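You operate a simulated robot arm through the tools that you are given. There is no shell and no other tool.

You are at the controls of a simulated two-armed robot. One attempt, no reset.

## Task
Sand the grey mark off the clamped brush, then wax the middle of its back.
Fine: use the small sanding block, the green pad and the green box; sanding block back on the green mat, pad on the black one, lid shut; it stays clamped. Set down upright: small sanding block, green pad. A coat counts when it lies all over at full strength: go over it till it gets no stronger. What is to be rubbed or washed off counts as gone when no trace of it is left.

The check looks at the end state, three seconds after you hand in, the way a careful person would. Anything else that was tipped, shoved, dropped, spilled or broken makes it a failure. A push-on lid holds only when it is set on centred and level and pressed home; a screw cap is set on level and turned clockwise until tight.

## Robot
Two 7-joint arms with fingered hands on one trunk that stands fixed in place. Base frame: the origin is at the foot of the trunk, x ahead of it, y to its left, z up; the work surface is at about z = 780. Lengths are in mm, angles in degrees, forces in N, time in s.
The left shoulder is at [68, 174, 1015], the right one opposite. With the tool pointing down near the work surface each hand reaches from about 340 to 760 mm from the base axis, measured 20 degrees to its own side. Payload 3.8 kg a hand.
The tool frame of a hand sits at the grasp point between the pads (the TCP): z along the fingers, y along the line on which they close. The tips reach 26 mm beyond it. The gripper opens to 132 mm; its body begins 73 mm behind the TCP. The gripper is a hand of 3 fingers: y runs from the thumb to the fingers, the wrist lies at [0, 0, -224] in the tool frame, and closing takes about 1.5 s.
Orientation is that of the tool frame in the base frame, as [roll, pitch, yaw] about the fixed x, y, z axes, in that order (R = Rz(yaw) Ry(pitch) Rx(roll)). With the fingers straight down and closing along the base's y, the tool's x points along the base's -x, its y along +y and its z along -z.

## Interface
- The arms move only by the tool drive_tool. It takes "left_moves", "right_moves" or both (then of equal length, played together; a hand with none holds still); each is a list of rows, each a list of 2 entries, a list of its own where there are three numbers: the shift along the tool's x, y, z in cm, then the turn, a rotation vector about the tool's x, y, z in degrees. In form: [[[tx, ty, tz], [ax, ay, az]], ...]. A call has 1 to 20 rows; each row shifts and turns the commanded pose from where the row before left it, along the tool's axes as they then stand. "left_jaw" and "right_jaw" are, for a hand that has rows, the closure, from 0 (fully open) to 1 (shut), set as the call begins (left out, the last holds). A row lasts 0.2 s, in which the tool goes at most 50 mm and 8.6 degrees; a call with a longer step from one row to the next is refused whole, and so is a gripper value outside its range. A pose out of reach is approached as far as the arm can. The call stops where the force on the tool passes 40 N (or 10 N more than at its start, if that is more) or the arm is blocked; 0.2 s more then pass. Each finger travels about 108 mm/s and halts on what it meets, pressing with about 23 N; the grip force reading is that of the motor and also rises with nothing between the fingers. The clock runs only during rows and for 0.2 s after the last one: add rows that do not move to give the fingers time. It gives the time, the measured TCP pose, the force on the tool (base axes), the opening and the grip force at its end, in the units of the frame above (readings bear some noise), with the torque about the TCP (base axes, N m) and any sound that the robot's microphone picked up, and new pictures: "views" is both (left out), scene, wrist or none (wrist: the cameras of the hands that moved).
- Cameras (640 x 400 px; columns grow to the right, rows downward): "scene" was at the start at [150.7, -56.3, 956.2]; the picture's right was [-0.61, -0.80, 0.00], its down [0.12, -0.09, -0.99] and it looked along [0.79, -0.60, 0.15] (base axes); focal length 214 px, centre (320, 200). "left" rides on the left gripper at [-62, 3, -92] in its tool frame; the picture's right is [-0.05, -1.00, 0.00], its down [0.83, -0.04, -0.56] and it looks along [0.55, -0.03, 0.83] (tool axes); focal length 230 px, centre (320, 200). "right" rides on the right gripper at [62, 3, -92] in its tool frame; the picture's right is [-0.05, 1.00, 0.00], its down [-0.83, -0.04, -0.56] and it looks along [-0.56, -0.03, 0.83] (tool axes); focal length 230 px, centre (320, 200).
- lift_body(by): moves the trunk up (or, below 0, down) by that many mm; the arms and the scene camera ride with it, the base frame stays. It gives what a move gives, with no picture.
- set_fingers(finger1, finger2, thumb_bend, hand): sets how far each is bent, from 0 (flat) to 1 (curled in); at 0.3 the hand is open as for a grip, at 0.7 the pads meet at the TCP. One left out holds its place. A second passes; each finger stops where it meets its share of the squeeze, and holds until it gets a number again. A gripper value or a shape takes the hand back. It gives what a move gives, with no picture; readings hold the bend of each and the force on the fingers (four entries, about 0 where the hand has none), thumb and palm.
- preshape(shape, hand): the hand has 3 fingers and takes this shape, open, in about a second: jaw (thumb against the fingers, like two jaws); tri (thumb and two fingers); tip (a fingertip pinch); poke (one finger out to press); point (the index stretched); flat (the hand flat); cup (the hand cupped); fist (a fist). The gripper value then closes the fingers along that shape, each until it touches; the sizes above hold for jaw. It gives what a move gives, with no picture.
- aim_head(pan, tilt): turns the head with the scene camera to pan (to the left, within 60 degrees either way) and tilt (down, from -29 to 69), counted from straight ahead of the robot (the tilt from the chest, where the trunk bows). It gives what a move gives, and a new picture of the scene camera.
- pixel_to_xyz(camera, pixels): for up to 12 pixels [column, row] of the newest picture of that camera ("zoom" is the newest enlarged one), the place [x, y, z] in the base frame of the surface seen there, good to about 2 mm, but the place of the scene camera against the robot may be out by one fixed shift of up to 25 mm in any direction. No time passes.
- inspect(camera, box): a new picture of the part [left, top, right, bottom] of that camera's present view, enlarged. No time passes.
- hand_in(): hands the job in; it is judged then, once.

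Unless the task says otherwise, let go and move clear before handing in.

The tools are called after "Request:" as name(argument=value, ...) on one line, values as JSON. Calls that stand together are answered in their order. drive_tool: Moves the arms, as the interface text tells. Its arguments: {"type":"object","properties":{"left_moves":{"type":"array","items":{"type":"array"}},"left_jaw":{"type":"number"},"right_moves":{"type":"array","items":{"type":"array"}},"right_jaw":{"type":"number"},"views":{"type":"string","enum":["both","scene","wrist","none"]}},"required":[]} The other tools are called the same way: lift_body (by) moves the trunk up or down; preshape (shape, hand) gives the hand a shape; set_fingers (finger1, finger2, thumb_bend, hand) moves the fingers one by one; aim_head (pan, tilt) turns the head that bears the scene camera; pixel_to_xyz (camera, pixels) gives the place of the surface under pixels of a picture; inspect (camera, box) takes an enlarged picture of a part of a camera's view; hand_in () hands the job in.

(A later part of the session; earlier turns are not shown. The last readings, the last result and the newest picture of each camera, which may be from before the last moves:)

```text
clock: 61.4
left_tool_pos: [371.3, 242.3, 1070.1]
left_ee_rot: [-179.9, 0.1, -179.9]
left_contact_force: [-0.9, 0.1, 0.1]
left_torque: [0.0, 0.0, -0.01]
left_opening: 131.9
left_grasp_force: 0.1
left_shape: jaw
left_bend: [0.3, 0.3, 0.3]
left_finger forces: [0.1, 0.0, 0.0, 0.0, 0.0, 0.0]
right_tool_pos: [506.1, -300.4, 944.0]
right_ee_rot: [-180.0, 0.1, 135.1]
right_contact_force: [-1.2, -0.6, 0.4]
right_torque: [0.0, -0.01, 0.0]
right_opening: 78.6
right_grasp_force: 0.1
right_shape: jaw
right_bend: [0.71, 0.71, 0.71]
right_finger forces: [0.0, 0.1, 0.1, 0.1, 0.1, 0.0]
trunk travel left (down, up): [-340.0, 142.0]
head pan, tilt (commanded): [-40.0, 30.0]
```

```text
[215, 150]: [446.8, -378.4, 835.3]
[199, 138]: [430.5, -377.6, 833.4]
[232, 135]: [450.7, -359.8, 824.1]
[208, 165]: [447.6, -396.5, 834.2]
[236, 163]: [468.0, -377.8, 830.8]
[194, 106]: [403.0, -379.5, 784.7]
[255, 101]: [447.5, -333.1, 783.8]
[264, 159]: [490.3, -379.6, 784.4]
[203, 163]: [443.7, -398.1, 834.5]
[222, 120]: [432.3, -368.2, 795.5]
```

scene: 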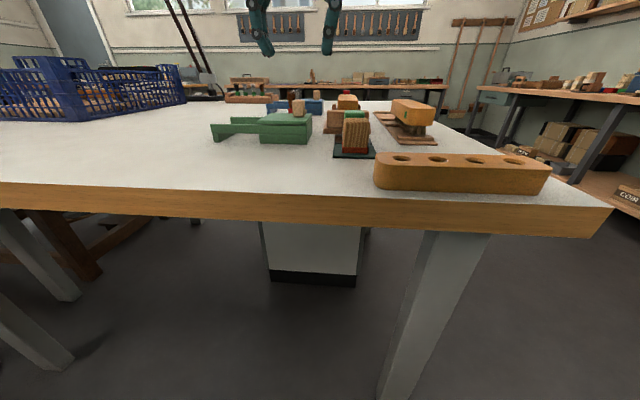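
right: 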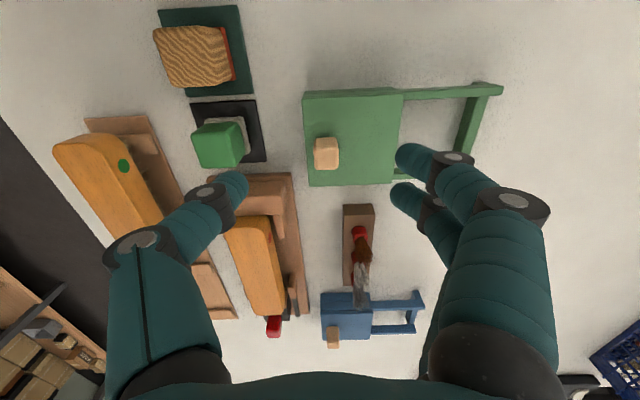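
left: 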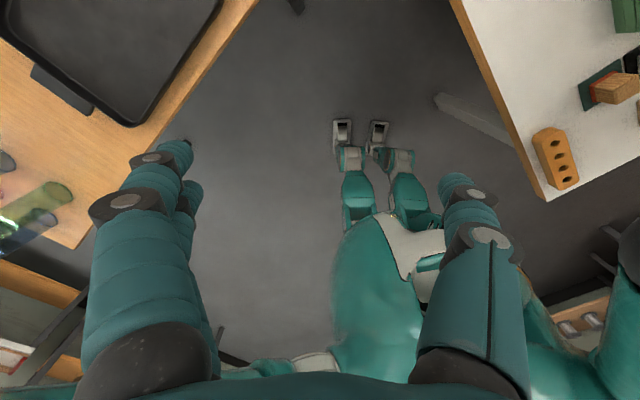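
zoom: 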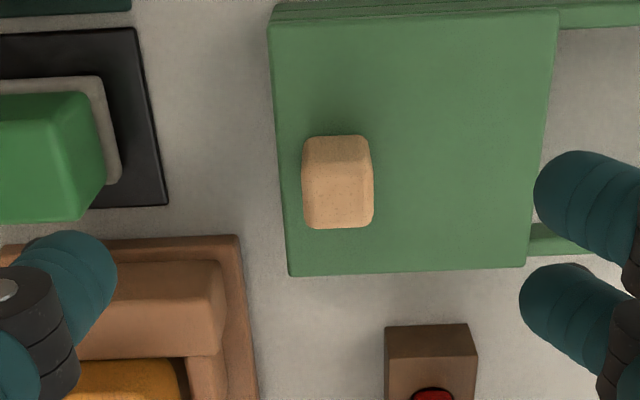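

The knob centre is about [521.5,-309.8], 20 mm wide, top 852. I'll centre over it and descend so the tips stay about 3 mm above the lid.

Request:
drive_tool(right_moves=[[[-0.9, 0.22, 2], [0, 0, 0]], [[-0.85, 0.21, 2], [0, 0, 0]], [[0, 0, 2], [0, 0, 0]], [[0, 0, 1.5], [0, 0, 0]], [[0, 0, 1], [0, 0, 0]], [[0, 0, 0.7], [0, 0, 0]], [[0, 0, 0], [0, 0, 0]]], views="both")

```text
clock: 63.0
left_tool_pos: [370.9, 242.8, 1069.3]
left_ee_rot: [-179.8, 0.2, 179.9]
left_contact_force: [0.5, -0.2, -0.3]
left_torque: [-0.02, -0.01, 0.01]
left_opening: 131.8
left_grasp_force: 0.1
left_shape: jaw
left_bend: [0.3, 0.3, 0.3]
left_finger forces: [0.0, 0.0, 0.0, 0.0, 0.1, 0.0]
right_tool_pos: [523.2, -309.9, 854.7]
right_ee_rot: [179.9, 0.1, 135.2]
right_contact_force: [-0.1, 0.7, -0.2]
right_torque: [-0.02, -0.02, -0.02]
right_opening: 78.7
right_grasp_force: 0.1
right_shape: jaw
right_bend: [0.71, 0.71, 0.71]
right_finger forces: [0.1, 0.0, 0.0, 0.0, 0.0, 0.1]
trunk travel left (down, up): [-340.0, 142.0]
head pan, tilt (commanded): [-40.0, 30.0]
```

scene: 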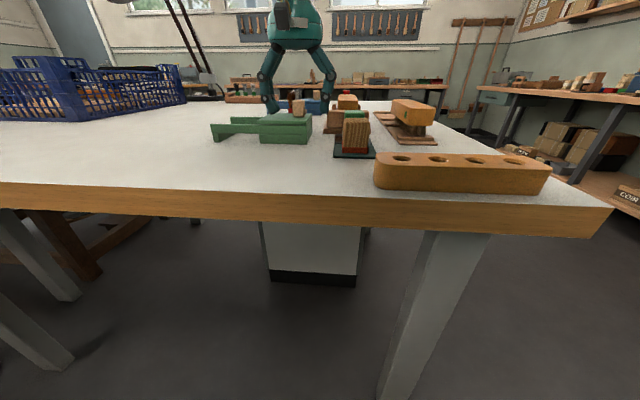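
right: 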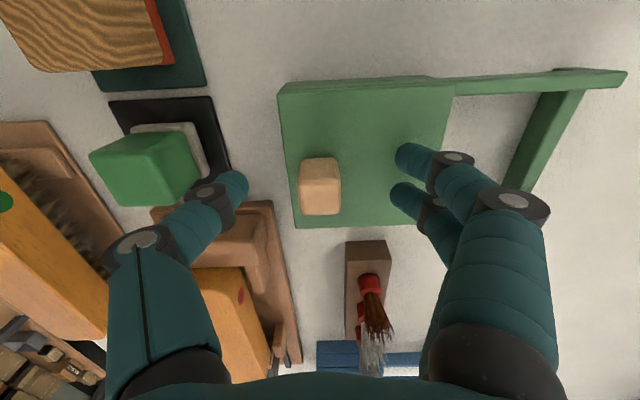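

The knob [320,187] lies between thumb and fingers. I'll go 3.5 mm lower and close on it gently by closing the jaw.

Request:
drive_tool(right_moves=[[[0, 0, 0.35], [0, 0, 0]], [[0, 0, 0], [0, 0, 0]], [[0, 0, 0], [0, 0, 0]], [[0, 0, 0], [0, 0, 0]], [[0, 0, 0], [0, 0, 0]], [[0, 0, 0], [0, 0, 0]], [[0, 0, 0], [0, 0, 0]], [[0, 0, 0], [0, 0, 0]], [[0, 0, 0], [0, 0, 0]]], right_jaw=1.0, views="both")

```text
clock: 65.0
left_tool_pos: [370.6, 242.5, 1071.0]
left_ee_rot: [-179.9, 0.1, -180.0]
left_contact_force: [-0.7, 0.6, 0.1]
left_torque: [0.0, -0.01, 0.01]
left_opening: 131.8
left_grasp_force: 0.0
left_shape: jaw
left_bend: [0.3, 0.3, 0.3]
left_finger forces: [0.0, 0.1, 0.0, 0.0, 0.0, 0.0]
right_tool_pos: [523.6, -309.1, 850.0]
right_ee_rot: [180.0, 0.0, 135.1]
right_contact_force: [-1.4, 2.8, -4.5]
right_torque: [0.06, -0.01, 0.03]
right_opening: 16.2
right_grasp_force: 23.1
right_shape: jaw
right_bend: [0.72, 0.72, 0.7]
right_finger forces: [10.2, 10.2, 0.0, 0.0, 20.2, 0.1]
trunk travel left (down, up): [-340.0, 142.0]
head pan, tilt (commanded): [-40.0, 30.0]
```

scene: 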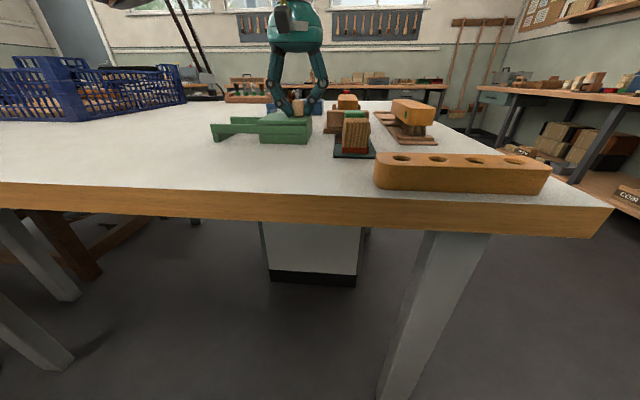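
right: 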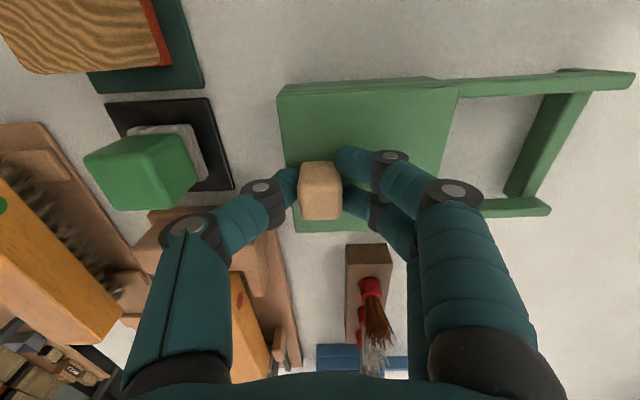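

The knob is held at 16 mm. I'll try a small slide of the lid along +y of the tool (toward the rails) and watch the force.

Request:
drive_tool(right_moves=[[[0, 0.3, 0], [0, 0, 0]], [[0, 0.4, 0], [0, 0, 0]], [[0, 0.4, 0], [0, 0, 0]], [[0, 0, 0], [0, 0, 0]]], views="wrist")

```text
clock: 66.0
left_tool_pos: [370.5, 242.5, 1069.7]
left_ee_rot: [-179.9, 0.2, -180.0]
left_contact_force: [0.4, 0.3, 0.0]
left_torque: [0.03, -0.02, -0.03]
left_opening: 132.2
left_grasp_force: 0.0
left_shape: jaw
left_bend: [0.3, 0.3, 0.3]
left_finger forces: [0.0, 0.0, 0.1, 0.0, 0.0, 0.1]
right_tool_pos: [529.8, -301.0, 849.6]
right_ee_rot: [180.0, 0.0, 135.1]
right_contact_force: [-5.3, 3.8, -5.7]
right_torque: [0.02, 0.08, 0.01]
right_opening: 16.4
right_grasp_force: 22.8
right_shape: jaw
right_bend: [0.72, 0.72, 0.7]
right_finger forces: [10.8, 10.2, 0.0, 0.1, 20.5, 0.0]
trunk travel left (down, up): [-340.0, 142.0]
head pan, tilt (commanded): [-40.0, 30.0]
```

right: 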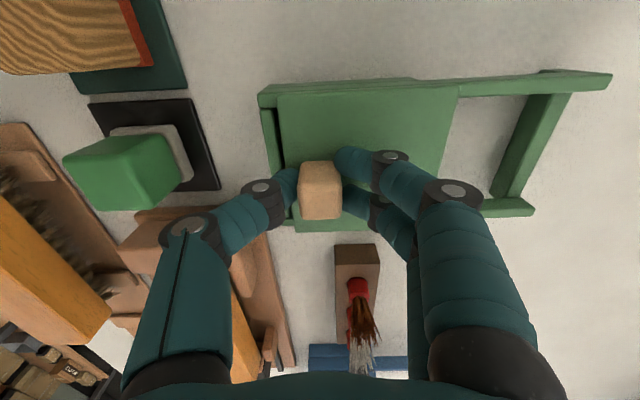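

The lid slides and the box opening shows at [270,140]. I'll continue the slide about 64 mm more, with a 1 mm sideways correction to ease the side force.

Request:
drive_tool(right_moves=[[[0.05, 0.6, -0.03], [0, 0, 0]], [[0.05, 0.8, -0.03], [0, 0, 0]], [[0, 0.8, 0], [0, 0, 0]], [[0, 0.8, 0], [0, 0, 0]], [[0, 0.8, 0], [0, 0, 0]], [[0, 0.8, 0], [0, 0, 0]], [[0, 0, 0], [0, 0, 0]]], views="both")

```text
clock: 67.6
left_tool_pos: [371.0, 242.2, 1069.6]
left_ee_rot: [-179.9, -0.1, -179.9]
left_contact_force: [0.0, 1.0, 0.1]
left_torque: [0.02, 0.03, 0.01]
left_opening: 131.8
left_grasp_force: 0.0
left_shape: jaw
left_bend: [0.3, 0.3, 0.3]
left_finger forces: [0.0, 0.0, 0.0, 0.0, 0.1, 0.1]
right_tool_pos: [563.2, -269.4, 850.3]
right_ee_rot: [179.9, 0.1, 135.1]
right_contact_force: [3.9, -3.6, -5.2]
right_torque: [-0.07, -0.09, 0.09]
right_opening: 16.3
right_grasp_force: 22.9
right_shape: jaw
right_bend: [0.72, 0.72, 0.7]
right_finger forces: [8.9, 10.4, 0.0, 0.0, 20.4, 0.0]
trunk travel left (down, up): [-340.0, 142.0]
head pan, tilt (commanded): [-40.0, 30.0]
```

scene: 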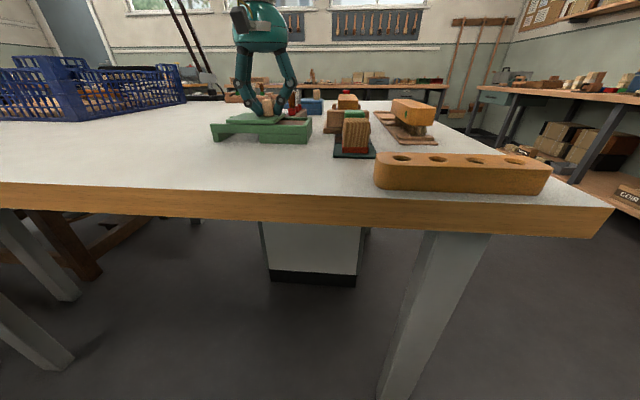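
right: 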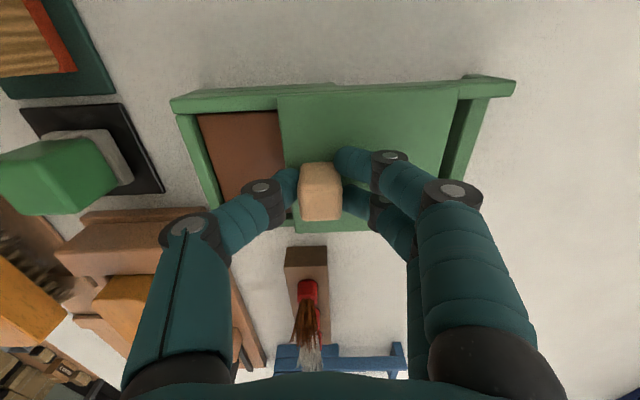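

The lid has moved 57 mm and brown wax shows at [240,150]. I'll slide about 18 mm more.

Request:
drive_tool(right_moves=[[[-0.06, 0.5, 0], [0, 0, 0]], [[0, 0.5, 0], [0, 0, 0]], [[0, 0.5, 0], [0, 0, 0]], [[0, 0.3, 0], [0, 0, 0]], [[0, 0, 0], [0, 0, 0]]], views="both")

```text
clock: 68.8
left_tool_pos: [371.1, 242.4, 1070.6]
left_ee_rot: [-179.9, 0.0, 180.0]
left_contact_force: [-0.3, -0.3, -0.5]
left_torque: [-0.01, 0.01, 0.01]
left_opening: 131.7
left_grasp_force: 0.0
left_shape: jaw
left_bend: [0.3, 0.3, 0.3]
left_finger forces: [0.0, 0.0, 0.0, 0.0, 0.1, 0.1]
right_tool_pos: [575.3, -256.6, 851.0]
right_ee_rot: [-180.0, 0.1, 135.1]
right_contact_force: [3.7, -4.5, 3.0]
right_torque: [-0.06, -0.08, 0.09]
right_opening: 16.3
right_grasp_force: 23.1
right_shape: jaw
right_bend: [0.72, 0.72, 0.7]
right_finger forces: [9.3, 11.0, 0.0, 0.0, 21.2, 0.1]
trunk travel left (down, up): [-340.0, 142.0]
head pan, tilt (commanded): [-40.0, 30.0]
```

scene: 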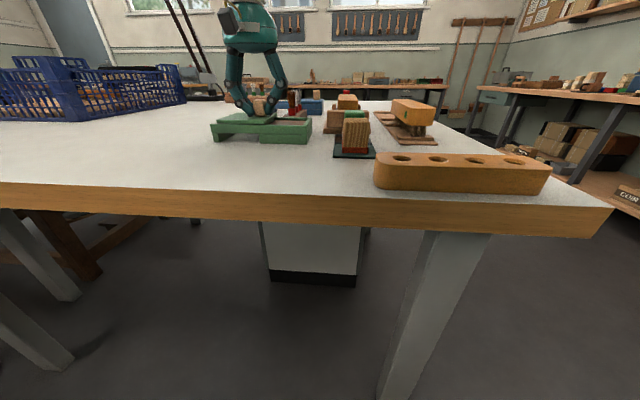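
right: 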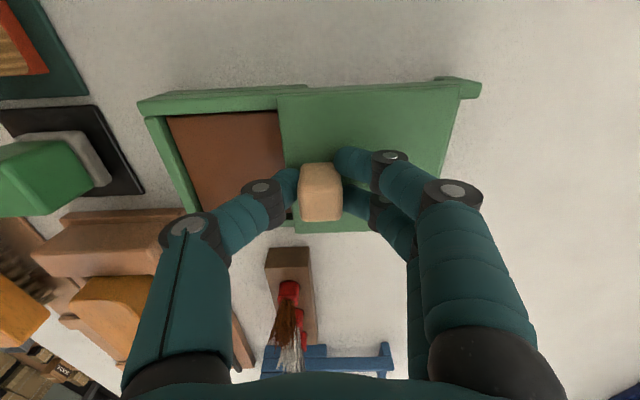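

The wax area is well open now. I'll release the knob and rise.

Request:
drive_tool(right_moves=[[[0, 0, 0], [0, 0, 0]], [[0, 0, 0], [0, 0, 0]], [[0, 0, 0], [0, 0, 0]], [[0, 0, 0], [0, 0, 0]], [[0, 0, -2], [0, 0, 0]], [[0, 0, -3], [0, 0, 0]], [[0, 0, -3], [0, 0, 0]], [[0, 0, 0], [0, 0, 0]]], right_jaw=0.4, views="both")

Request:
inspect(camera="right", box=[120, 60, 480, 240])

Request:
inspect(camera="scene", box=[200, 80, 340, 170])

```text
clock: 70.6
left_tool_pos: [372.4, 242.4, 1070.6]
left_ee_rot: [-179.8, 0.1, 179.9]
left_contact_force: [0.5, 0.4, 0.0]
left_torque: [0.0, 0.01, 0.01]
left_opening: 131.9
left_grasp_force: 0.0
left_shape: jaw
left_bend: [0.3, 0.3, 0.3]
left_finger forces: [0.0, 0.1, 0.0, 0.0, 0.1, 0.1]
right_tool_pos: [575.1, -256.2, 930.3]
right_ee_rot: [-180.0, 0.1, 135.0]
right_contact_force: [0.1, 0.0, 0.2]
right_torque: [0.0, 0.01, -0.04]
right_opening: 79.0
right_grasp_force: 0.1
right_shape: jaw
right_bend: [0.71, 0.71, 0.71]
right_finger forces: [0.1, 0.1, 0.0, 0.0, 0.0, 0.0]
trunk travel left (down, up): [-340.0, 142.0]
head pan, tilt (commanded): [-40.0, 30.0]
```

scene: 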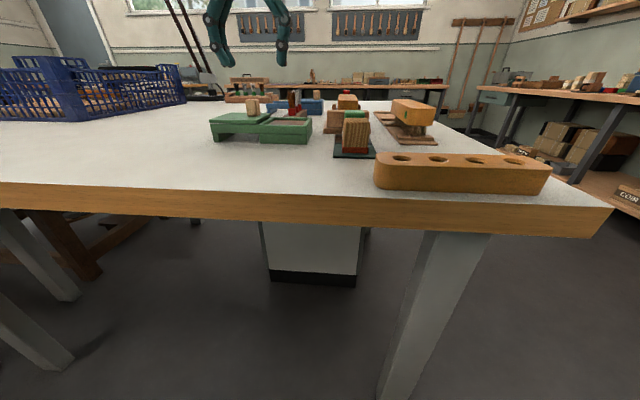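
right: 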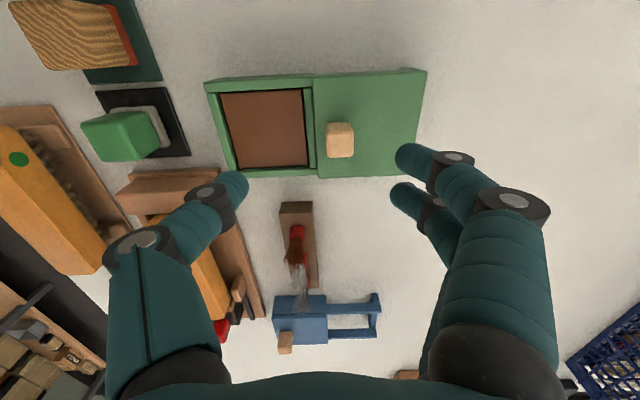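

```text
1.78 times, centred on (300, 150) of right
```

zoom: 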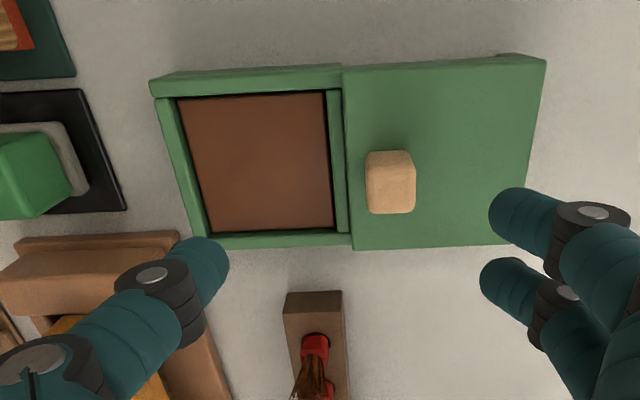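

```text
4.44 times, centred on (270, 125) of scene
```

zoom: 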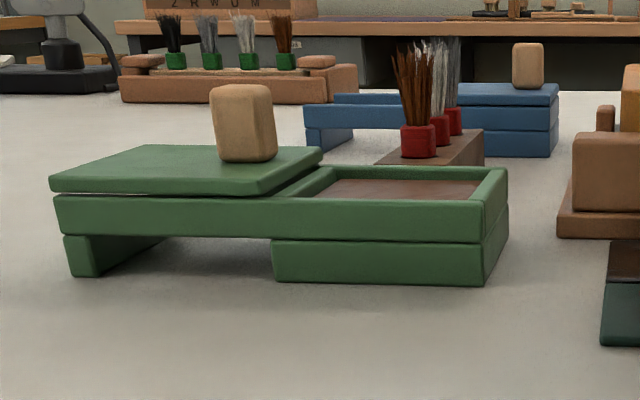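

The lid is fully off the wax. I'll measure the wax surface and its rims.

Request:
pixel_to_xyz(camera="right", pixels=[[224, 96], [300, 93], [241, 164], [304, 161], [267, 128], [212, 100], [260, 82], [270, 172], [309, 130], [340, 140], [118, 135], [130, 128]])

```text
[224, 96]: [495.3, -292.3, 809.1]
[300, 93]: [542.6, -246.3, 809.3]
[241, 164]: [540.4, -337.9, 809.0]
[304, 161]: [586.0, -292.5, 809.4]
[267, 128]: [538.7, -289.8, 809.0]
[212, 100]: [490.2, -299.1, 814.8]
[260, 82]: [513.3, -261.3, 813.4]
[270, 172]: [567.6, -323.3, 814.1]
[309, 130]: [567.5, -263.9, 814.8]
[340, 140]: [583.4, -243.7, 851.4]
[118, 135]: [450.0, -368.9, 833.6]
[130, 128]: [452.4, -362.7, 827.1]
```

The wax lies at z≈809, 65 mm square, centred near [540,-291], with rims at 814.5. Now I'll move above the green pad at [446.5,-379.7].

Request:
drive_tool(right_moves=[[[0.36, -3, 0], [0, 0, 0]], [[0, -4.5, 0], [0, 0, 0]], [[0, -4.5, 0], [0, 0, 0]], [[0, -3.5, 0], [0, 0, 0]], [[0, -2.33, 0], [0, 0, 0]], [[0, 0, 2], [0, 0, 0]], [[0, 0, 2], [0, 0, 0]], [[0, 0, 0], [0, 0, 0]]], views="both")

Request:
inspect(camera="right", box=[200, 70, 440, 260])

Request:
pixel_to_xyz(camera="right", pixels=[[318, 160], [300, 145], [335, 145], [302, 178], [335, 178], [250, 150], [255, 190], [320, 120], [285, 110], [355, 110]])

```text
clock: 72.4
left_tool_pos: [371.5, 242.0, 1070.5]
left_ee_rot: [-179.8, 0.0, 180.0]
left_contact_force: [0.2, -0.6, 0.1]
left_torque: [0.02, 0.02, 0.01]
left_opening: 132.0
left_grasp_force: 0.1
left_shape: jaw
left_bend: [0.3, 0.3, 0.3]
left_finger forces: [0.1, 0.0, 0.0, 0.0, 0.1, 0.0]
right_tool_pos: [444.3, -381.0, 892.7]
right_ee_rot: [-179.9, 0.2, 135.2]
right_contact_force: [0.3, -0.1, -0.1]
right_torque: [-0.01, -0.01, 0.01]
right_opening: 78.8
right_grasp_force: 0.1
right_shape: jaw
right_bend: [0.71, 0.71, 0.71]
right_finger forces: [0.1, 0.1, 0.1, 0.0, 0.1, 0.0]
trunk travel left (down, up): [-340.0, 142.0]
head pan, tilt (commanded): [-40.0, 30.0]
```

scene: 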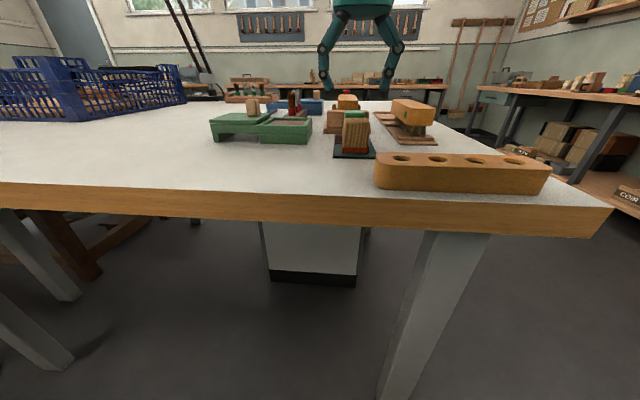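
right: 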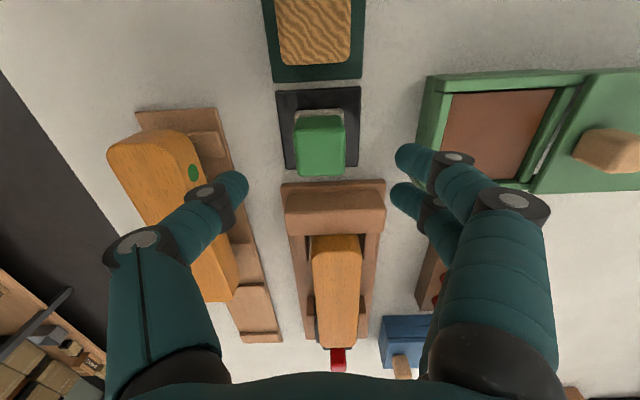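

```text
2.11 times, centred on (320, 165) of right
```

zoom: 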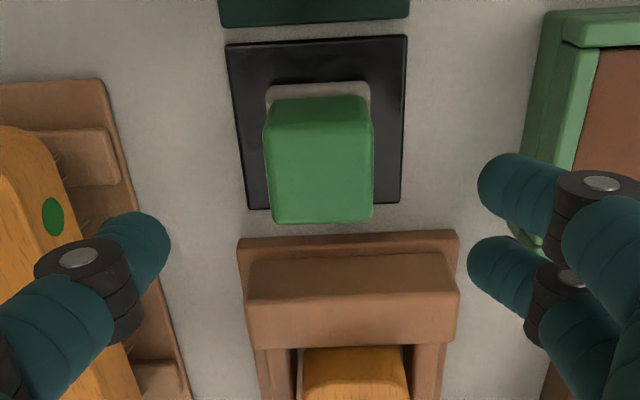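

```text
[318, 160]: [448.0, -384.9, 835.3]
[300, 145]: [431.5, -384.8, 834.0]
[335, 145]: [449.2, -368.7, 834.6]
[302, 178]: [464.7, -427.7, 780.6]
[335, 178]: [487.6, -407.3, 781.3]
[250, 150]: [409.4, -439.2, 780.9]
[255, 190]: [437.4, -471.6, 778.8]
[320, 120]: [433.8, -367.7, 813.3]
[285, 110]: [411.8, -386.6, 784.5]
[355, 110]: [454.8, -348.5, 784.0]
```

The pad is centred under the TCP at [320,153]. I'll go down to z≈825 and close on the green handle.

Request:
drive_tool(right_moves=[[[0, 0, 2], [0, 0, 0]], [[0, 0, 2], [0, 0, 0]], [[0, 0, 1.5], [0, 0, 0]], [[0, 0, 1.2], [0, 0, 0]], [[0, 0, 0], [0, 0, 0]]], views="both")

```text
clock: 73.6
left_tool_pos: [370.8, 243.1, 1069.3]
left_ee_rot: [-179.9, 0.1, -180.0]
left_contact_force: [-1.0, 0.0, -0.1]
left_torque: [-0.01, -0.02, 0.01]
left_opening: 131.9
left_grasp_force: 0.0
left_shape: jaw
left_bend: [0.3, 0.3, 0.3]
left_finger forces: [0.0, 0.1, 0.1, 0.0, 0.0, 0.0]
right_tool_pos: [445.7, -380.7, 822.9]
right_ee_rot: [-180.0, 0.2, 135.0]
right_contact_force: [0.0, -0.4, -0.6]
right_torque: [-0.01, -0.03, -0.01]
right_opening: 78.9
right_grasp_force: 0.0
right_shape: jaw
right_bend: [0.71, 0.71, 0.71]
right_finger forces: [0.0, 0.0, 0.0, 0.1, 0.0, 0.0]
trunk travel left (down, up): [-340.0, 142.0]
head pan, tilt (commanded): [-40.0, 30.0]
```

scene: 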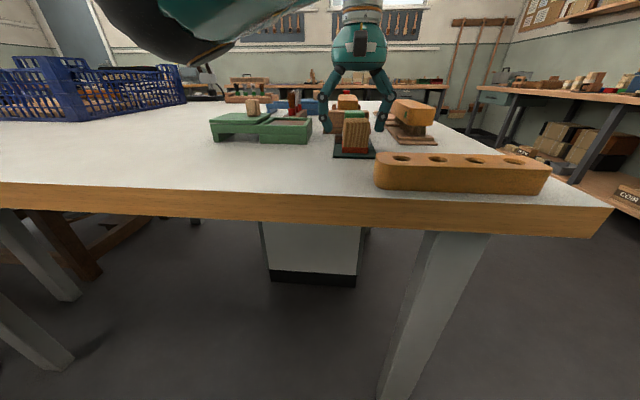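
right: 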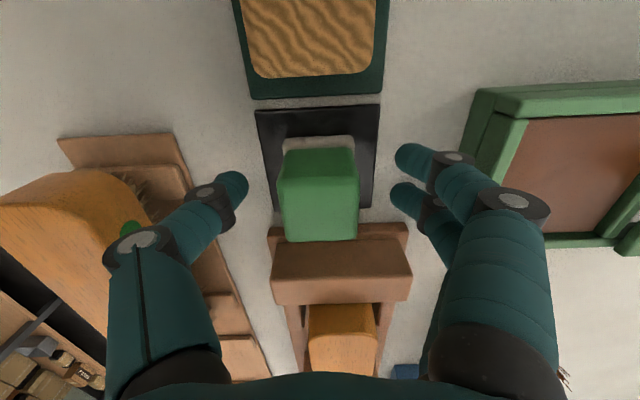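

Good alignment. I'll raise 2 mm and close the grip on the pad.

Request:
drive_tool(right_moves=[[[0, 0, -0.2], [0, 0, 0]], [[0, 0, 0], [0, 0, 0]], [[0, 0, 0], [0, 0, 0]], [[0, 0, 0], [0, 0, 0]], [[0, 0, 0], [0, 0, 0]], [[0, 0, 0], [0, 0, 0]], [[0, 0, 0], [0, 0, 0]], [[0, 0, 0], [0, 0, 0]]], right_jaw=1.0, views="wrist")

```text
clock: 75.4
left_tool_pos: [372.3, 242.6, 1070.1]
left_ee_rot: [-180.0, 0.1, -180.0]
left_contact_force: [-0.1, 0.1, 0.1]
left_torque: [-0.03, -0.02, 0.03]
left_opening: 131.9
left_grasp_force: 0.0
left_shape: jaw
left_bend: [0.3, 0.3, 0.3]
left_finger forces: [0.1, 0.1, 0.0, 0.0, 0.1, 0.0]
right_tool_pos: [445.9, -381.3, 824.4]
right_ee_rot: [179.9, 0.2, 135.0]
right_contact_force: [-0.3, 0.4, 0.5]
right_torque: [-0.02, -0.02, 0.01]
right_opening: 30.4
right_grasp_force: 23.4
right_shape: jaw
right_bend: [0.73, 0.73, 0.7]
right_finger forces: [10.2, 10.5, 0.0, 0.1, 20.6, 0.0]
trunk travel left (down, up): [-340.0, 142.0]
head pan, tilt (commanded): [-40.0, 30.0]
```

right: 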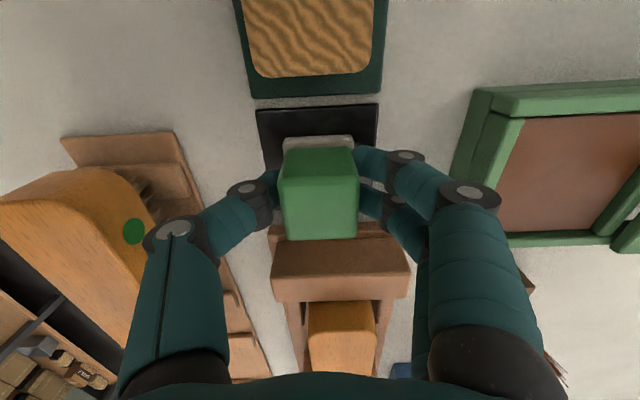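

The pad is held at 30 mm. I'll lift it and carry it over the wax at about [538,-292].

Request:
drive_tool(right_moves=[[[0, 0, -1], [0, 0, 0]], [[0, 0, -2.5], [0, 0, 0]], [[0, 0, -3], [0, 0, 0]], [[0, 0, -2], [0, 0, 0]], [[-0.27, 3.5, 0], [0, 0, 0]], [[0, 4.5, 0], [0, 0, 0]], [[0, 3, 0], [0, 0, 0]], [[0, 1.8, 0], [0, 0, 0]], [[0, 0, 0], [0, 0, 0]]], views="both")

```text
clock: 77.4
left_tool_pos: [371.5, 241.8, 1070.0]
left_ee_rot: [-179.8, 0.1, 180.0]
left_contact_force: [-0.4, -0.2, 0.3]
left_torque: [0.02, -0.01, 0.0]
left_opening: 132.0
left_grasp_force: 0.0
left_shape: jaw
left_bend: [0.3, 0.3, 0.3]
left_finger forces: [0.0, 0.0, 0.0, 0.0, 0.1, 0.0]
right_tool_pos: [539.6, -290.2, 912.5]
right_ee_rot: [180.0, 0.0, 135.0]
right_contact_force: [-0.5, 0.7, -1.2]
right_torque: [0.01, 0.01, 0.04]
right_opening: 30.3
right_grasp_force: 22.8
right_shape: jaw
right_bend: [0.73, 0.73, 0.7]
right_finger forces: [10.4, 10.6, 0.1, 0.0, 20.9, 0.1]
trunk travel left (down, up): [-340.0, 142.0]
head pan, tilt (commanded): [-40.0, 30.0]
```

scene: 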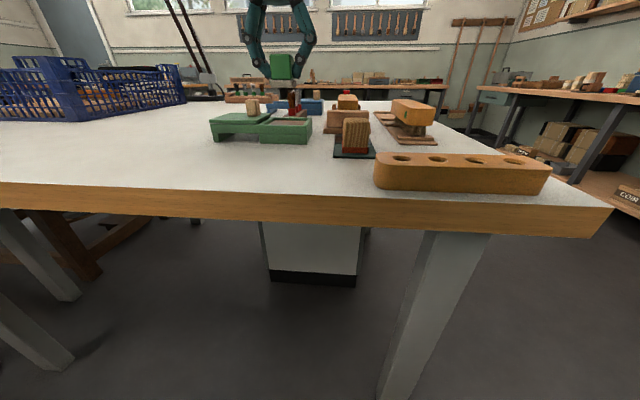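
right: 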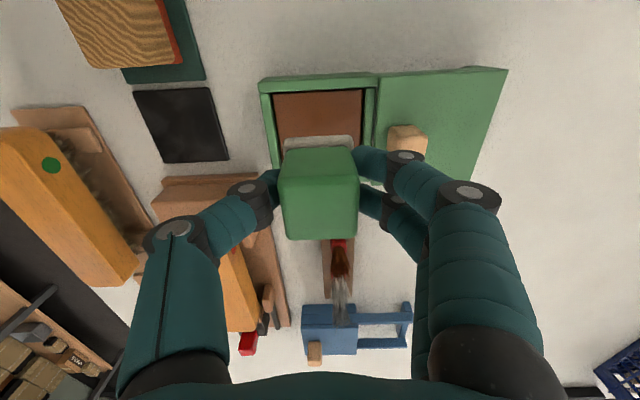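

The pad hangs over the wax. I'll shift 3 mm away from the knob and lower it, then creep onto the wax.

Request:
drive_tool(right_moves=[[[0, -0.3, 1.5], [0, 0, 0]], [[0, 0, 2], [0, 0, 0]], [[0, 0, 1.5], [0, 0, 0]], [[0, 0, 0.7], [0, 0, 0]], [[0, 0, 0.2], [0, 0, 0]], [[0, 0, 0.1], [0, 0, 0]], [[0, 0, 0.1], [0, 0, 0]]], views="both")

```text
clock: 79.0
left_tool_pos: [370.5, 242.5, 1070.1]
left_ee_rot: [-179.9, 0.1, 180.0]
left_contact_force: [0.3, -0.1, -0.4]
left_torque: [-0.02, 0.0, 0.0]
left_opening: 131.8
left_grasp_force: 0.1
left_shape: jaw
left_bend: [0.3, 0.3, 0.3]
left_finger forces: [0.0, 0.0, 0.1, 0.0, 0.1, 0.1]
right_tool_pos: [536.0, -293.7, 849.6]
right_ee_rot: [-179.9, 0.1, 135.2]
right_contact_force: [-0.2, -0.2, 0.4]
right_torque: [-0.03, 0.0, 0.01]
right_opening: 30.5
right_grasp_force: 22.9
right_shape: jaw
right_bend: [0.73, 0.73, 0.7]
right_finger forces: [10.3, 10.6, 0.0, 0.0, 20.8, 0.1]
trunk travel left (down, up): [-340.0, 142.0]
head pan, tilt (commanded): [-40.0, 30.0]
```

scene: 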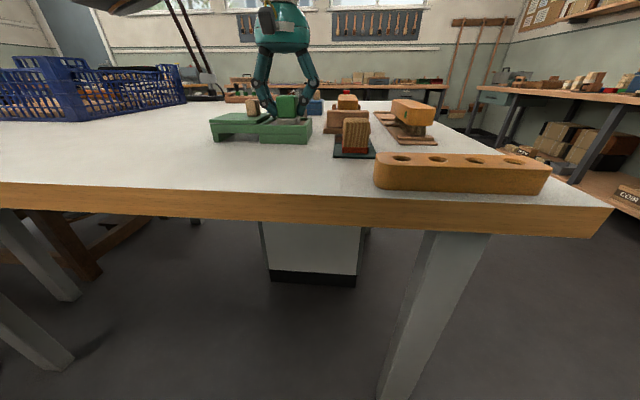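
right: 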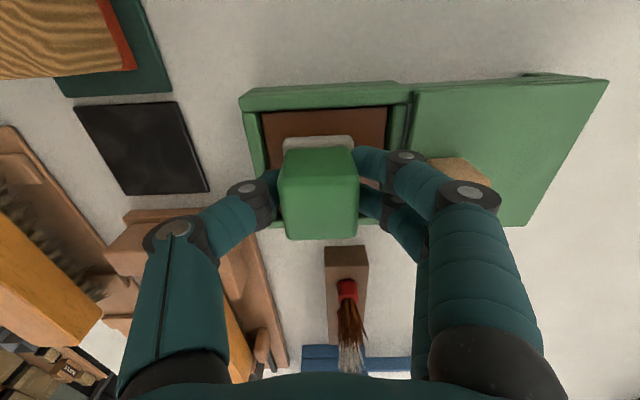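

No touch yet. I'll creep on.

Request:
drive_tool(right_moves=[[[0, 0, 0.1], [0, 0, 0]], [[0, 0, 0.1], [0, 0, 0]], [[0, 0, 0], [0, 0, 0]]], views="none")

```text
clock: 79.8
left_tool_pos: [370.2, 242.1, 1071.2]
left_ee_rot: [-179.9, 0.1, -179.9]
left_contact_force: [0.4, -0.3, 0.6]
left_torque: [-0.01, 0.01, -0.04]
left_opening: 132.0
left_grasp_force: 0.2
left_shape: jaw
left_bend: [0.3, 0.3, 0.3]
left_finger forces: [0.1, 0.1, 0.0, 0.0, 0.0, 0.1]
right_tool_pos: [535.1, -293.6, 848.8]
right_ee_rot: [179.9, 0.3, 135.0]
right_contact_force: [2.7, -1.2, 10.1]
right_torque: [0.03, -0.09, -0.01]
right_opening: 30.6
right_grasp_force: 23.6
right_shape: jaw
right_bend: [0.73, 0.73, 0.7]
right_finger forces: [11.6, 12.0, 0.0, 0.0, 23.1, 0.0]
trunk travel left (down, up): [-340.0, 142.0]
head pan, tilt (commanded): [-40.0, 30.0]
```

The pad presses on the wax with 10 N. I'll rub it a few millimetres each way to load it.

Request:
drive_tool(right_moves=[[[0.6, 0, 0], [0, 0, 0]], [[-0.6, 0, 0], [0, 0, 0]], [[-0.6, 0, 0], [0, 0, 0]], [[0.6, 0, 0], [0, 0, 0]], [[0, 0.6, 0], [0, 0, 0]], [[0, -0.6, 0], [0, 0, 0]], [[0, -0.4, 0], [0, 0, 0]], [[0, 0.4, 0], [0, 0, 0]], [[0, 0, 0], [0, 0, 0]]], views="none")

Request:
drive_tool(right_moves=[[[0, 0, -1], [0, 0, 0]], [[0, 0, -2], [0, 0, 0]], [[0, 0, -3], [0, 0, 0]], [[0, 0, 0], [0, 0, 0]]], views="both")

Request:
inspect(camera="scene", box=[230, 30, 340, 150])

```text
clock: 81.8
left_tool_pos: [370.4, 242.5, 1069.9]
left_ee_rot: [-179.9, 0.0, 180.0]
left_contact_force: [0.0, -0.3, -0.2]
left_torque: [-0.04, -0.01, 0.0]
left_opening: 132.0
left_grasp_force: 0.0
left_shape: jaw
left_bend: [0.3, 0.3, 0.3]
left_finger forces: [0.0, 0.0, 0.0, 0.0, 0.1, 0.0]
right_tool_pos: [534.5, -293.5, 848.9]
right_ee_rot: [-179.9, 0.2, 135.0]
right_contact_force: [-3.5, -1.8, 11.0]
right_torque: [-0.05, 0.07, 0.0]
right_opening: 31.5
right_grasp_force: 23.5
right_shape: jaw
right_bend: [0.74, 0.74, 0.7]
right_finger forces: [10.7, 11.1, 0.0, 0.0, 26.2, 0.0]
trunk travel left (down, up): [-340.0, 142.0]
head pan, tilt (commanded): [-40.0, 30.0]
```

```text
clock: 82.8
left_tool_pos: [371.8, 242.1, 1070.2]
left_ee_rot: [-180.0, 0.2, -180.0]
left_contact_force: [-0.2, 0.4, -0.2]
left_torque: [-0.01, -0.01, -0.02]
left_opening: 131.7
left_grasp_force: 0.1
left_shape: jaw
left_bend: [0.3, 0.3, 0.3]
left_finger forces: [0.0, 0.0, 0.0, 0.0, 0.0, 0.0]
right_tool_pos: [535.8, -292.0, 908.4]
right_ee_rot: [-180.0, 0.0, 135.1]
right_contact_force: [-0.1, -0.2, -0.8]
right_torque: [0.01, 0.0, -0.03]
right_opening: 31.3
right_grasp_force: 22.8
right_shape: jaw
right_bend: [0.74, 0.73, 0.7]
right_finger forces: [11.0, 11.3, 0.1, 0.1, 22.5, 0.0]
trunk travel left (down, up): [-340.0, 142.0]
head pan, tilt (commanded): [-40.0, 30.0]
```

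scene: 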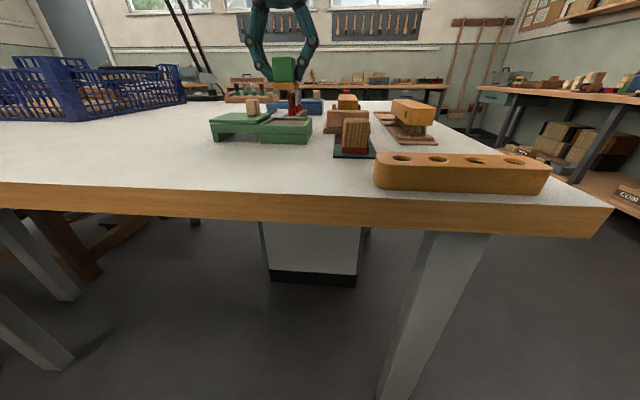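
right: 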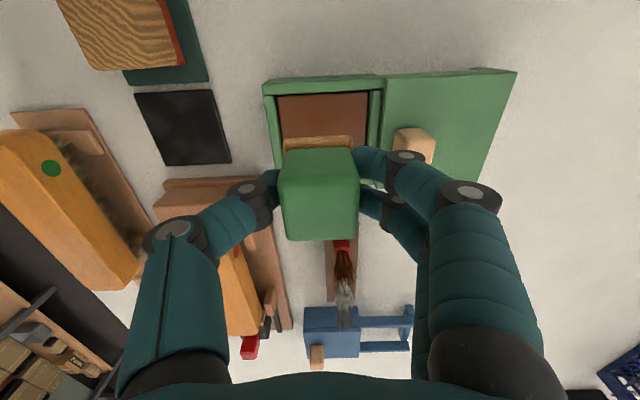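

```text
3.33 times, centred on (285, 90) of scene
```

zoom: 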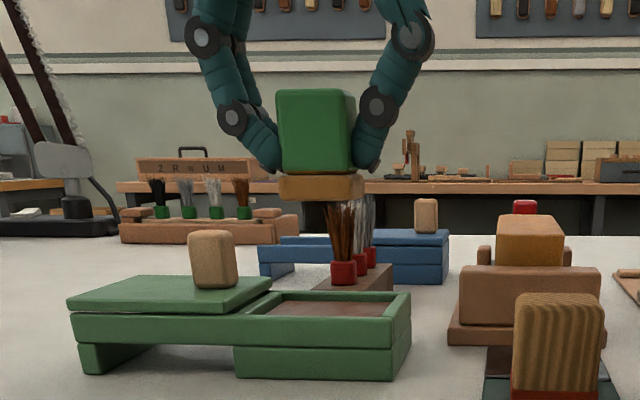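

The felt has turned yellow-brown, loaded with wax. I'll go sideways first and then along the brush axis to the middle of the brush, avoiding the little brushes.

Request:
drive_tool(right_moves=[[[0, -4, -0.5], [0, 0, 0]], [[0, -4.5, -0.5], [0, 0, 0]], [[0, -3, 0], [0, 0, 0]], [[-4.5, 0, 0], [0, 0, 0]], [[-4.5, 0, 0], [0, 0, 0]], [[-4.5, 0, 0], [0, 0, 0]], [[-3.5, 0, 0], [0, 0, 0]], [[0, 0, 0], [0, 0, 0]]], views="both")

```text
clock: 84.6
left_tool_pos: [371.5, 242.5, 1069.5]
left_ee_rot: [-180.0, 0.1, -179.9]
left_contact_force: [0.6, 0.3, 0.3]
left_torque: [-0.02, -0.02, -0.04]
left_opening: 132.1
left_grasp_force: 0.2
left_shape: jaw
left_bend: [0.3, 0.3, 0.3]
left_finger forces: [0.0, 0.0, 0.0, 0.1, 0.0, 0.0]
right_tool_pos: [573.0, -494.9, 916.9]
right_ee_rot: [179.9, 0.0, 135.1]
right_contact_force: [-0.4, -0.7, -0.1]
right_torque: [-0.02, -0.01, 0.04]
right_opening: 31.5
right_grasp_force: 23.0
right_shape: jaw
right_bend: [0.74, 0.73, 0.7]
right_finger forces: [11.0, 11.3, 0.0, 0.0, 22.3, 0.0]
trunk travel left (down, up): [-340.0, 142.0]
head pan, tilt (commanded): [-40.0, 30.0]
```

scene: 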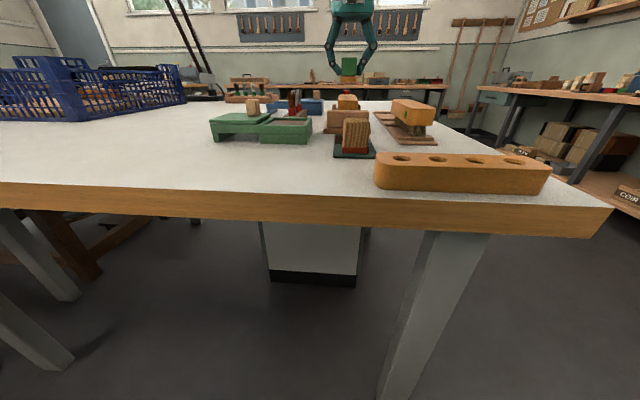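
right: 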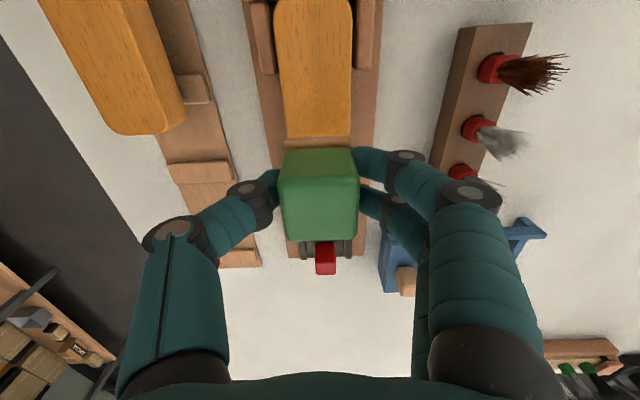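

The pad is over the middle of the brush's back. I'll lower 29 mm then creep.

Request:
drive_tool(right_moves=[[[0, 0.1, 1.5], [0, 0, 0]], [[0, 0, 1], [0, 0, 0]], [[0, 0, 0.4], [0, 0, 0]], [[0, 0, 0.1], [0, 0, 0]], [[0, 0, 0.1], [0, 0, 0]], [[0, 0, 0], [0, 0, 0]]], views="none")

```text
clock: 86.0
left_tool_pos: [371.4, 242.0, 1070.6]
left_ee_rot: [-179.8, 0.0, 180.0]
left_contact_force: [-0.4, 0.3, 0.0]
left_torque: [-0.02, 0.02, -0.01]
left_opening: 132.1
left_grasp_force: 0.2
left_shape: jaw
left_bend: [0.3, 0.3, 0.3]
left_finger forces: [0.1, 0.0, 0.1, 0.0, 0.1, 0.0]
right_tool_pos: [575.1, -495.1, 886.5]
right_ee_rot: [-179.9, 0.1, 135.1]
right_contact_force: [-0.7, 1.4, -0.1]
right_torque: [-0.04, 0.01, -0.01]
right_opening: 31.3
right_grasp_force: 22.6
right_shape: jaw
right_bend: [0.74, 0.73, 0.7]
right_finger forces: [11.1, 11.4, 0.0, 0.1, 22.3, 0.0]
trunk travel left (down, up): [-340.0, 142.0]
head pan, tilt (commanded): [-40.0, 30.0]
```

Request:
drive_tool(right_moves=[[[0, 0, 0.1], [0, 0, 0]], [[0, 0, 0.1], [0, 0, 0]], [[0, 0, 0.1], [0, 0, 0]], [[0, 0, 0], [0, 0, 0]]], views="none")

```text
clock: 87.0
left_tool_pos: [371.5, 242.9, 1069.7]
left_ee_rot: [-179.8, 0.1, 180.0]
left_contact_force: [0.1, -0.8, 0.0]
left_torque: [-0.02, 0.0, 0.0]
left_opening: 131.8
left_grasp_force: 0.0
left_shape: jaw
left_bend: [0.3, 0.3, 0.3]
left_finger forces: [0.0, 0.1, 0.0, 0.0, 0.0, 0.0]
right_tool_pos: [575.4, -494.6, 884.6]
right_ee_rot: [179.9, 0.2, 135.1]
right_contact_force: [0.5, -0.7, 7.8]
right_torque: [0.02, -0.06, -0.01]
right_opening: 31.3
right_grasp_force: 23.3
right_shape: jaw
right_bend: [0.74, 0.74, 0.7]
right_finger forces: [11.4, 11.6, 0.0, 0.1, 23.0, 0.0]
trunk travel left (down, up): [-340.0, 142.0]
head pan, tilt (commanded): [-40.0, 30.0]
```

7.8 N on the brush. I'll rub ±28 mm along the middle, with small sideways lanes.

Request:
drive_tool(right_moves=[[[-1, 0, 0.03], [0, 0, 0]], [[-1, 0, 0], [0, 0, 0]], [[-0.8, 0, 0], [0, 0, 0]], [[0, 0.4, 0], [0, 0, 0]], [[1, 0, 0], [0, 0, 0]], [[1, 0, 0], [0, 0, 0]], [[1, 0, 0], [0, 0, 0]], [[1, 0, 0], [0, 0, 0]], [[1, 0, 0], [0, 0, 0]], [[0.6, 0, 0], [0, 0, 0]], [[0, -0.8, 0], [0, 0, 0]], [[-1, 0, 0], [0, 0, 0]], [[-1, 0, 0], [0, 0, 0]], [[-1, 0, 0], [0, 0, 0]], [[-1, 0, 0], [0, 0, 0]], [[-1, 0, 0], [0, 0, 0]], [[-0.6, 0, 0], [0, 0, 0]], [[0, 0.4, 0], [0, 0, 0]], [[0, 0, 0], [0, 0, 0]]], views="both")

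Request:
inspect(camera="right", box=[250, 0, 390, 160])

```text
clock: 91.0
left_tool_pos: [369.9, 242.1, 1069.9]
left_ee_rot: [-179.9, 0.2, -180.0]
left_contact_force: [-0.1, 0.1, -0.1]
left_torque: [0.0, 0.01, 0.02]
left_opening: 132.2
left_grasp_force: 0.2
left_shape: jaw
left_bend: [0.3, 0.3, 0.3]
left_finger forces: [0.1, 0.1, 0.0, 0.0, 0.0, 0.1]
right_tool_pos: [594.5, -514.7, 881.8]
right_ee_rot: [180.0, 0.2, 134.9]
right_contact_force: [-4.8, -3.7, 10.7]
right_torque: [-0.02, 0.09, -0.01]
right_opening: 31.5
right_grasp_force: 22.5
right_shape: jaw
right_bend: [0.74, 0.74, 0.7]
right_finger forces: [10.6, 11.0, 0.0, 0.0, 26.7, 0.0]
trunk travel left (down, up): [-340.0, 142.0]
head pan, tilt (commanded): [-40.0, 30.0]
```

scene: 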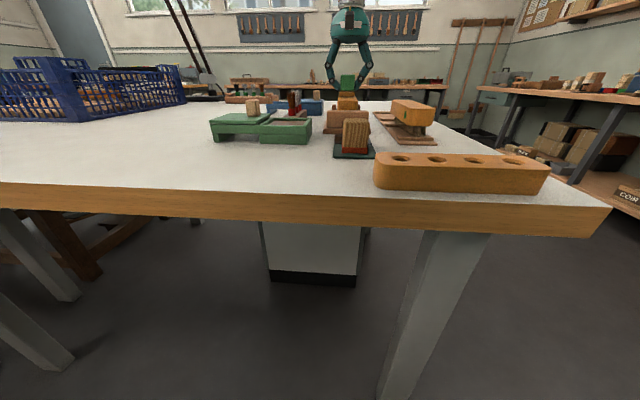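
right: 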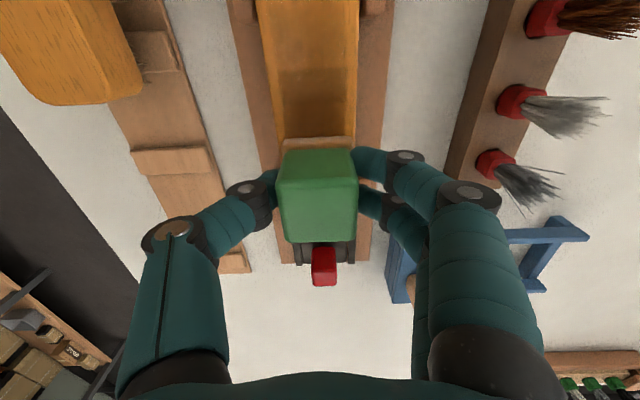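

```text
2.50 times, centred on (320, 80) of right
```

zoom: 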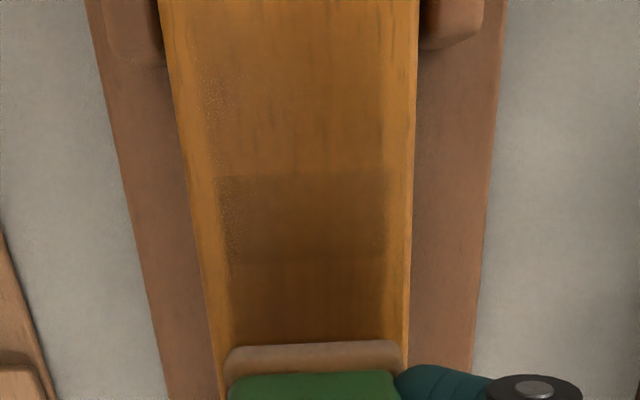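

A coat is building: faint for two passes and darker where three passes went, but the edges of the brush (about 5 mm each side) are still bare. I'll make wider lanes (±9 mm).

Request:
drive_tool(right_moves=[[[0, 0.5, 0], [0, 0, 0]], [[0, 0.4, 0], [0, 0, 0]], [[1.12, 0, 0], [0, 0, 0]], [[1.12, 0, 0], [0, 0, 0]], [[1.12, 0, 0], [0, 0, 0]], [[1.12, 0, 0], [0, 0, 0]], [[1.12, 0, 0], [0, 0, 0]], [[0, -0.9, 0], [0, 0, 0]], [[-1.12, 0, 0], [0, 0, 0]], [[-1.12, 0, 0], [0, 0, 0]], [[-1.12, 0, 0], [0, 0, 0]], [[-1.12, 0, 0], [0, 0, 0]], [[-1.12, 0, 0], [0, 0, 0]], [[0, -0.9, 0], [0, 0, 0]], [[1.12, 0, 0], [0, 0, 0]], [[1.12, 0, 0], [0, 0, 0]], [[1.12, 0, 0], [0, 0, 0]], [[1.12, 0, 0], [0, 0, 0]], [[1.12, 0, 0], [0, 0, 0]], [[0, 0.9, 0], [0, 0, 0]]], views="both")

Request:
inspect(camera="right", box=[250, 180, 390, 320])

```text
clock: 95.2
left_tool_pos: [370.0, 242.5, 1070.5]
left_ee_rot: [-179.8, 0.0, 180.0]
left_contact_force: [0.4, 0.0, 0.1]
left_torque: [0.0, -0.01, -0.01]
left_opening: 131.7
left_grasp_force: 0.0
left_shape: jaw
left_bend: [0.3, 0.3, 0.3]
left_finger forces: [0.1, 0.0, 0.0, 0.0, 0.1, 0.0]
right_tool_pos: [555.5, -474.3, 884.0]
right_ee_rot: [180.0, 0.1, 135.1]
right_contact_force: [-3.3, -1.5, 8.3]
right_torque: [-0.06, 0.04, 0.04]
right_opening: 31.3
right_grasp_force: 23.3
right_shape: jaw
right_bend: [0.74, 0.74, 0.7]
right_finger forces: [10.6, 10.8, 0.0, 0.0, 25.5, 0.0]
trunk travel left (down, up): [-340.0, 142.0]
head pan, tilt (commanded): [-40.0, 30.0]
```

scene: 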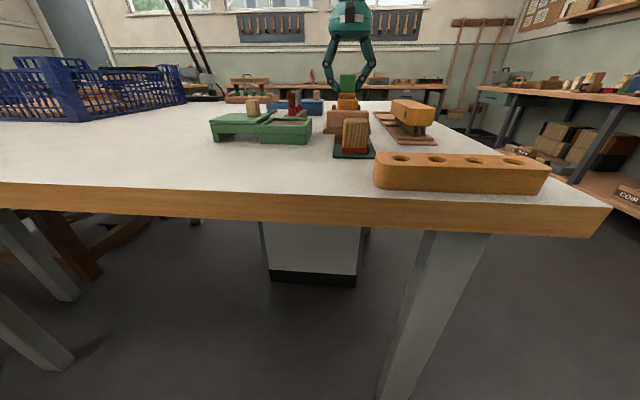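
right: 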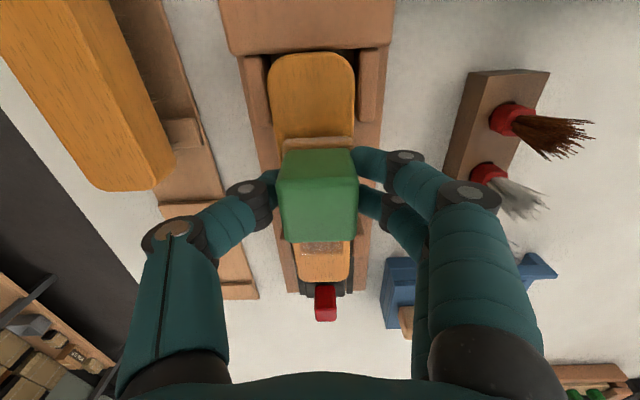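

```text
2.86 times, centred on (320, 250) of right
```

zoom: 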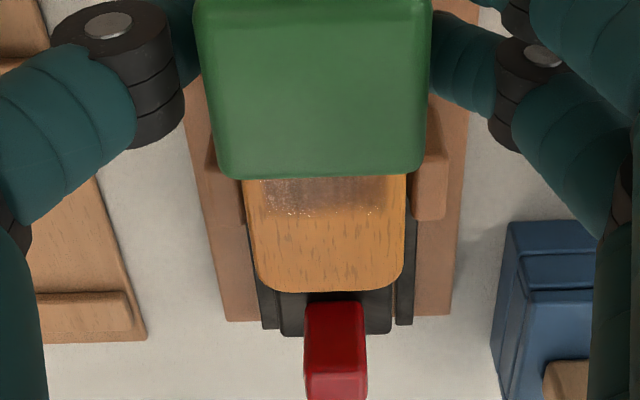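

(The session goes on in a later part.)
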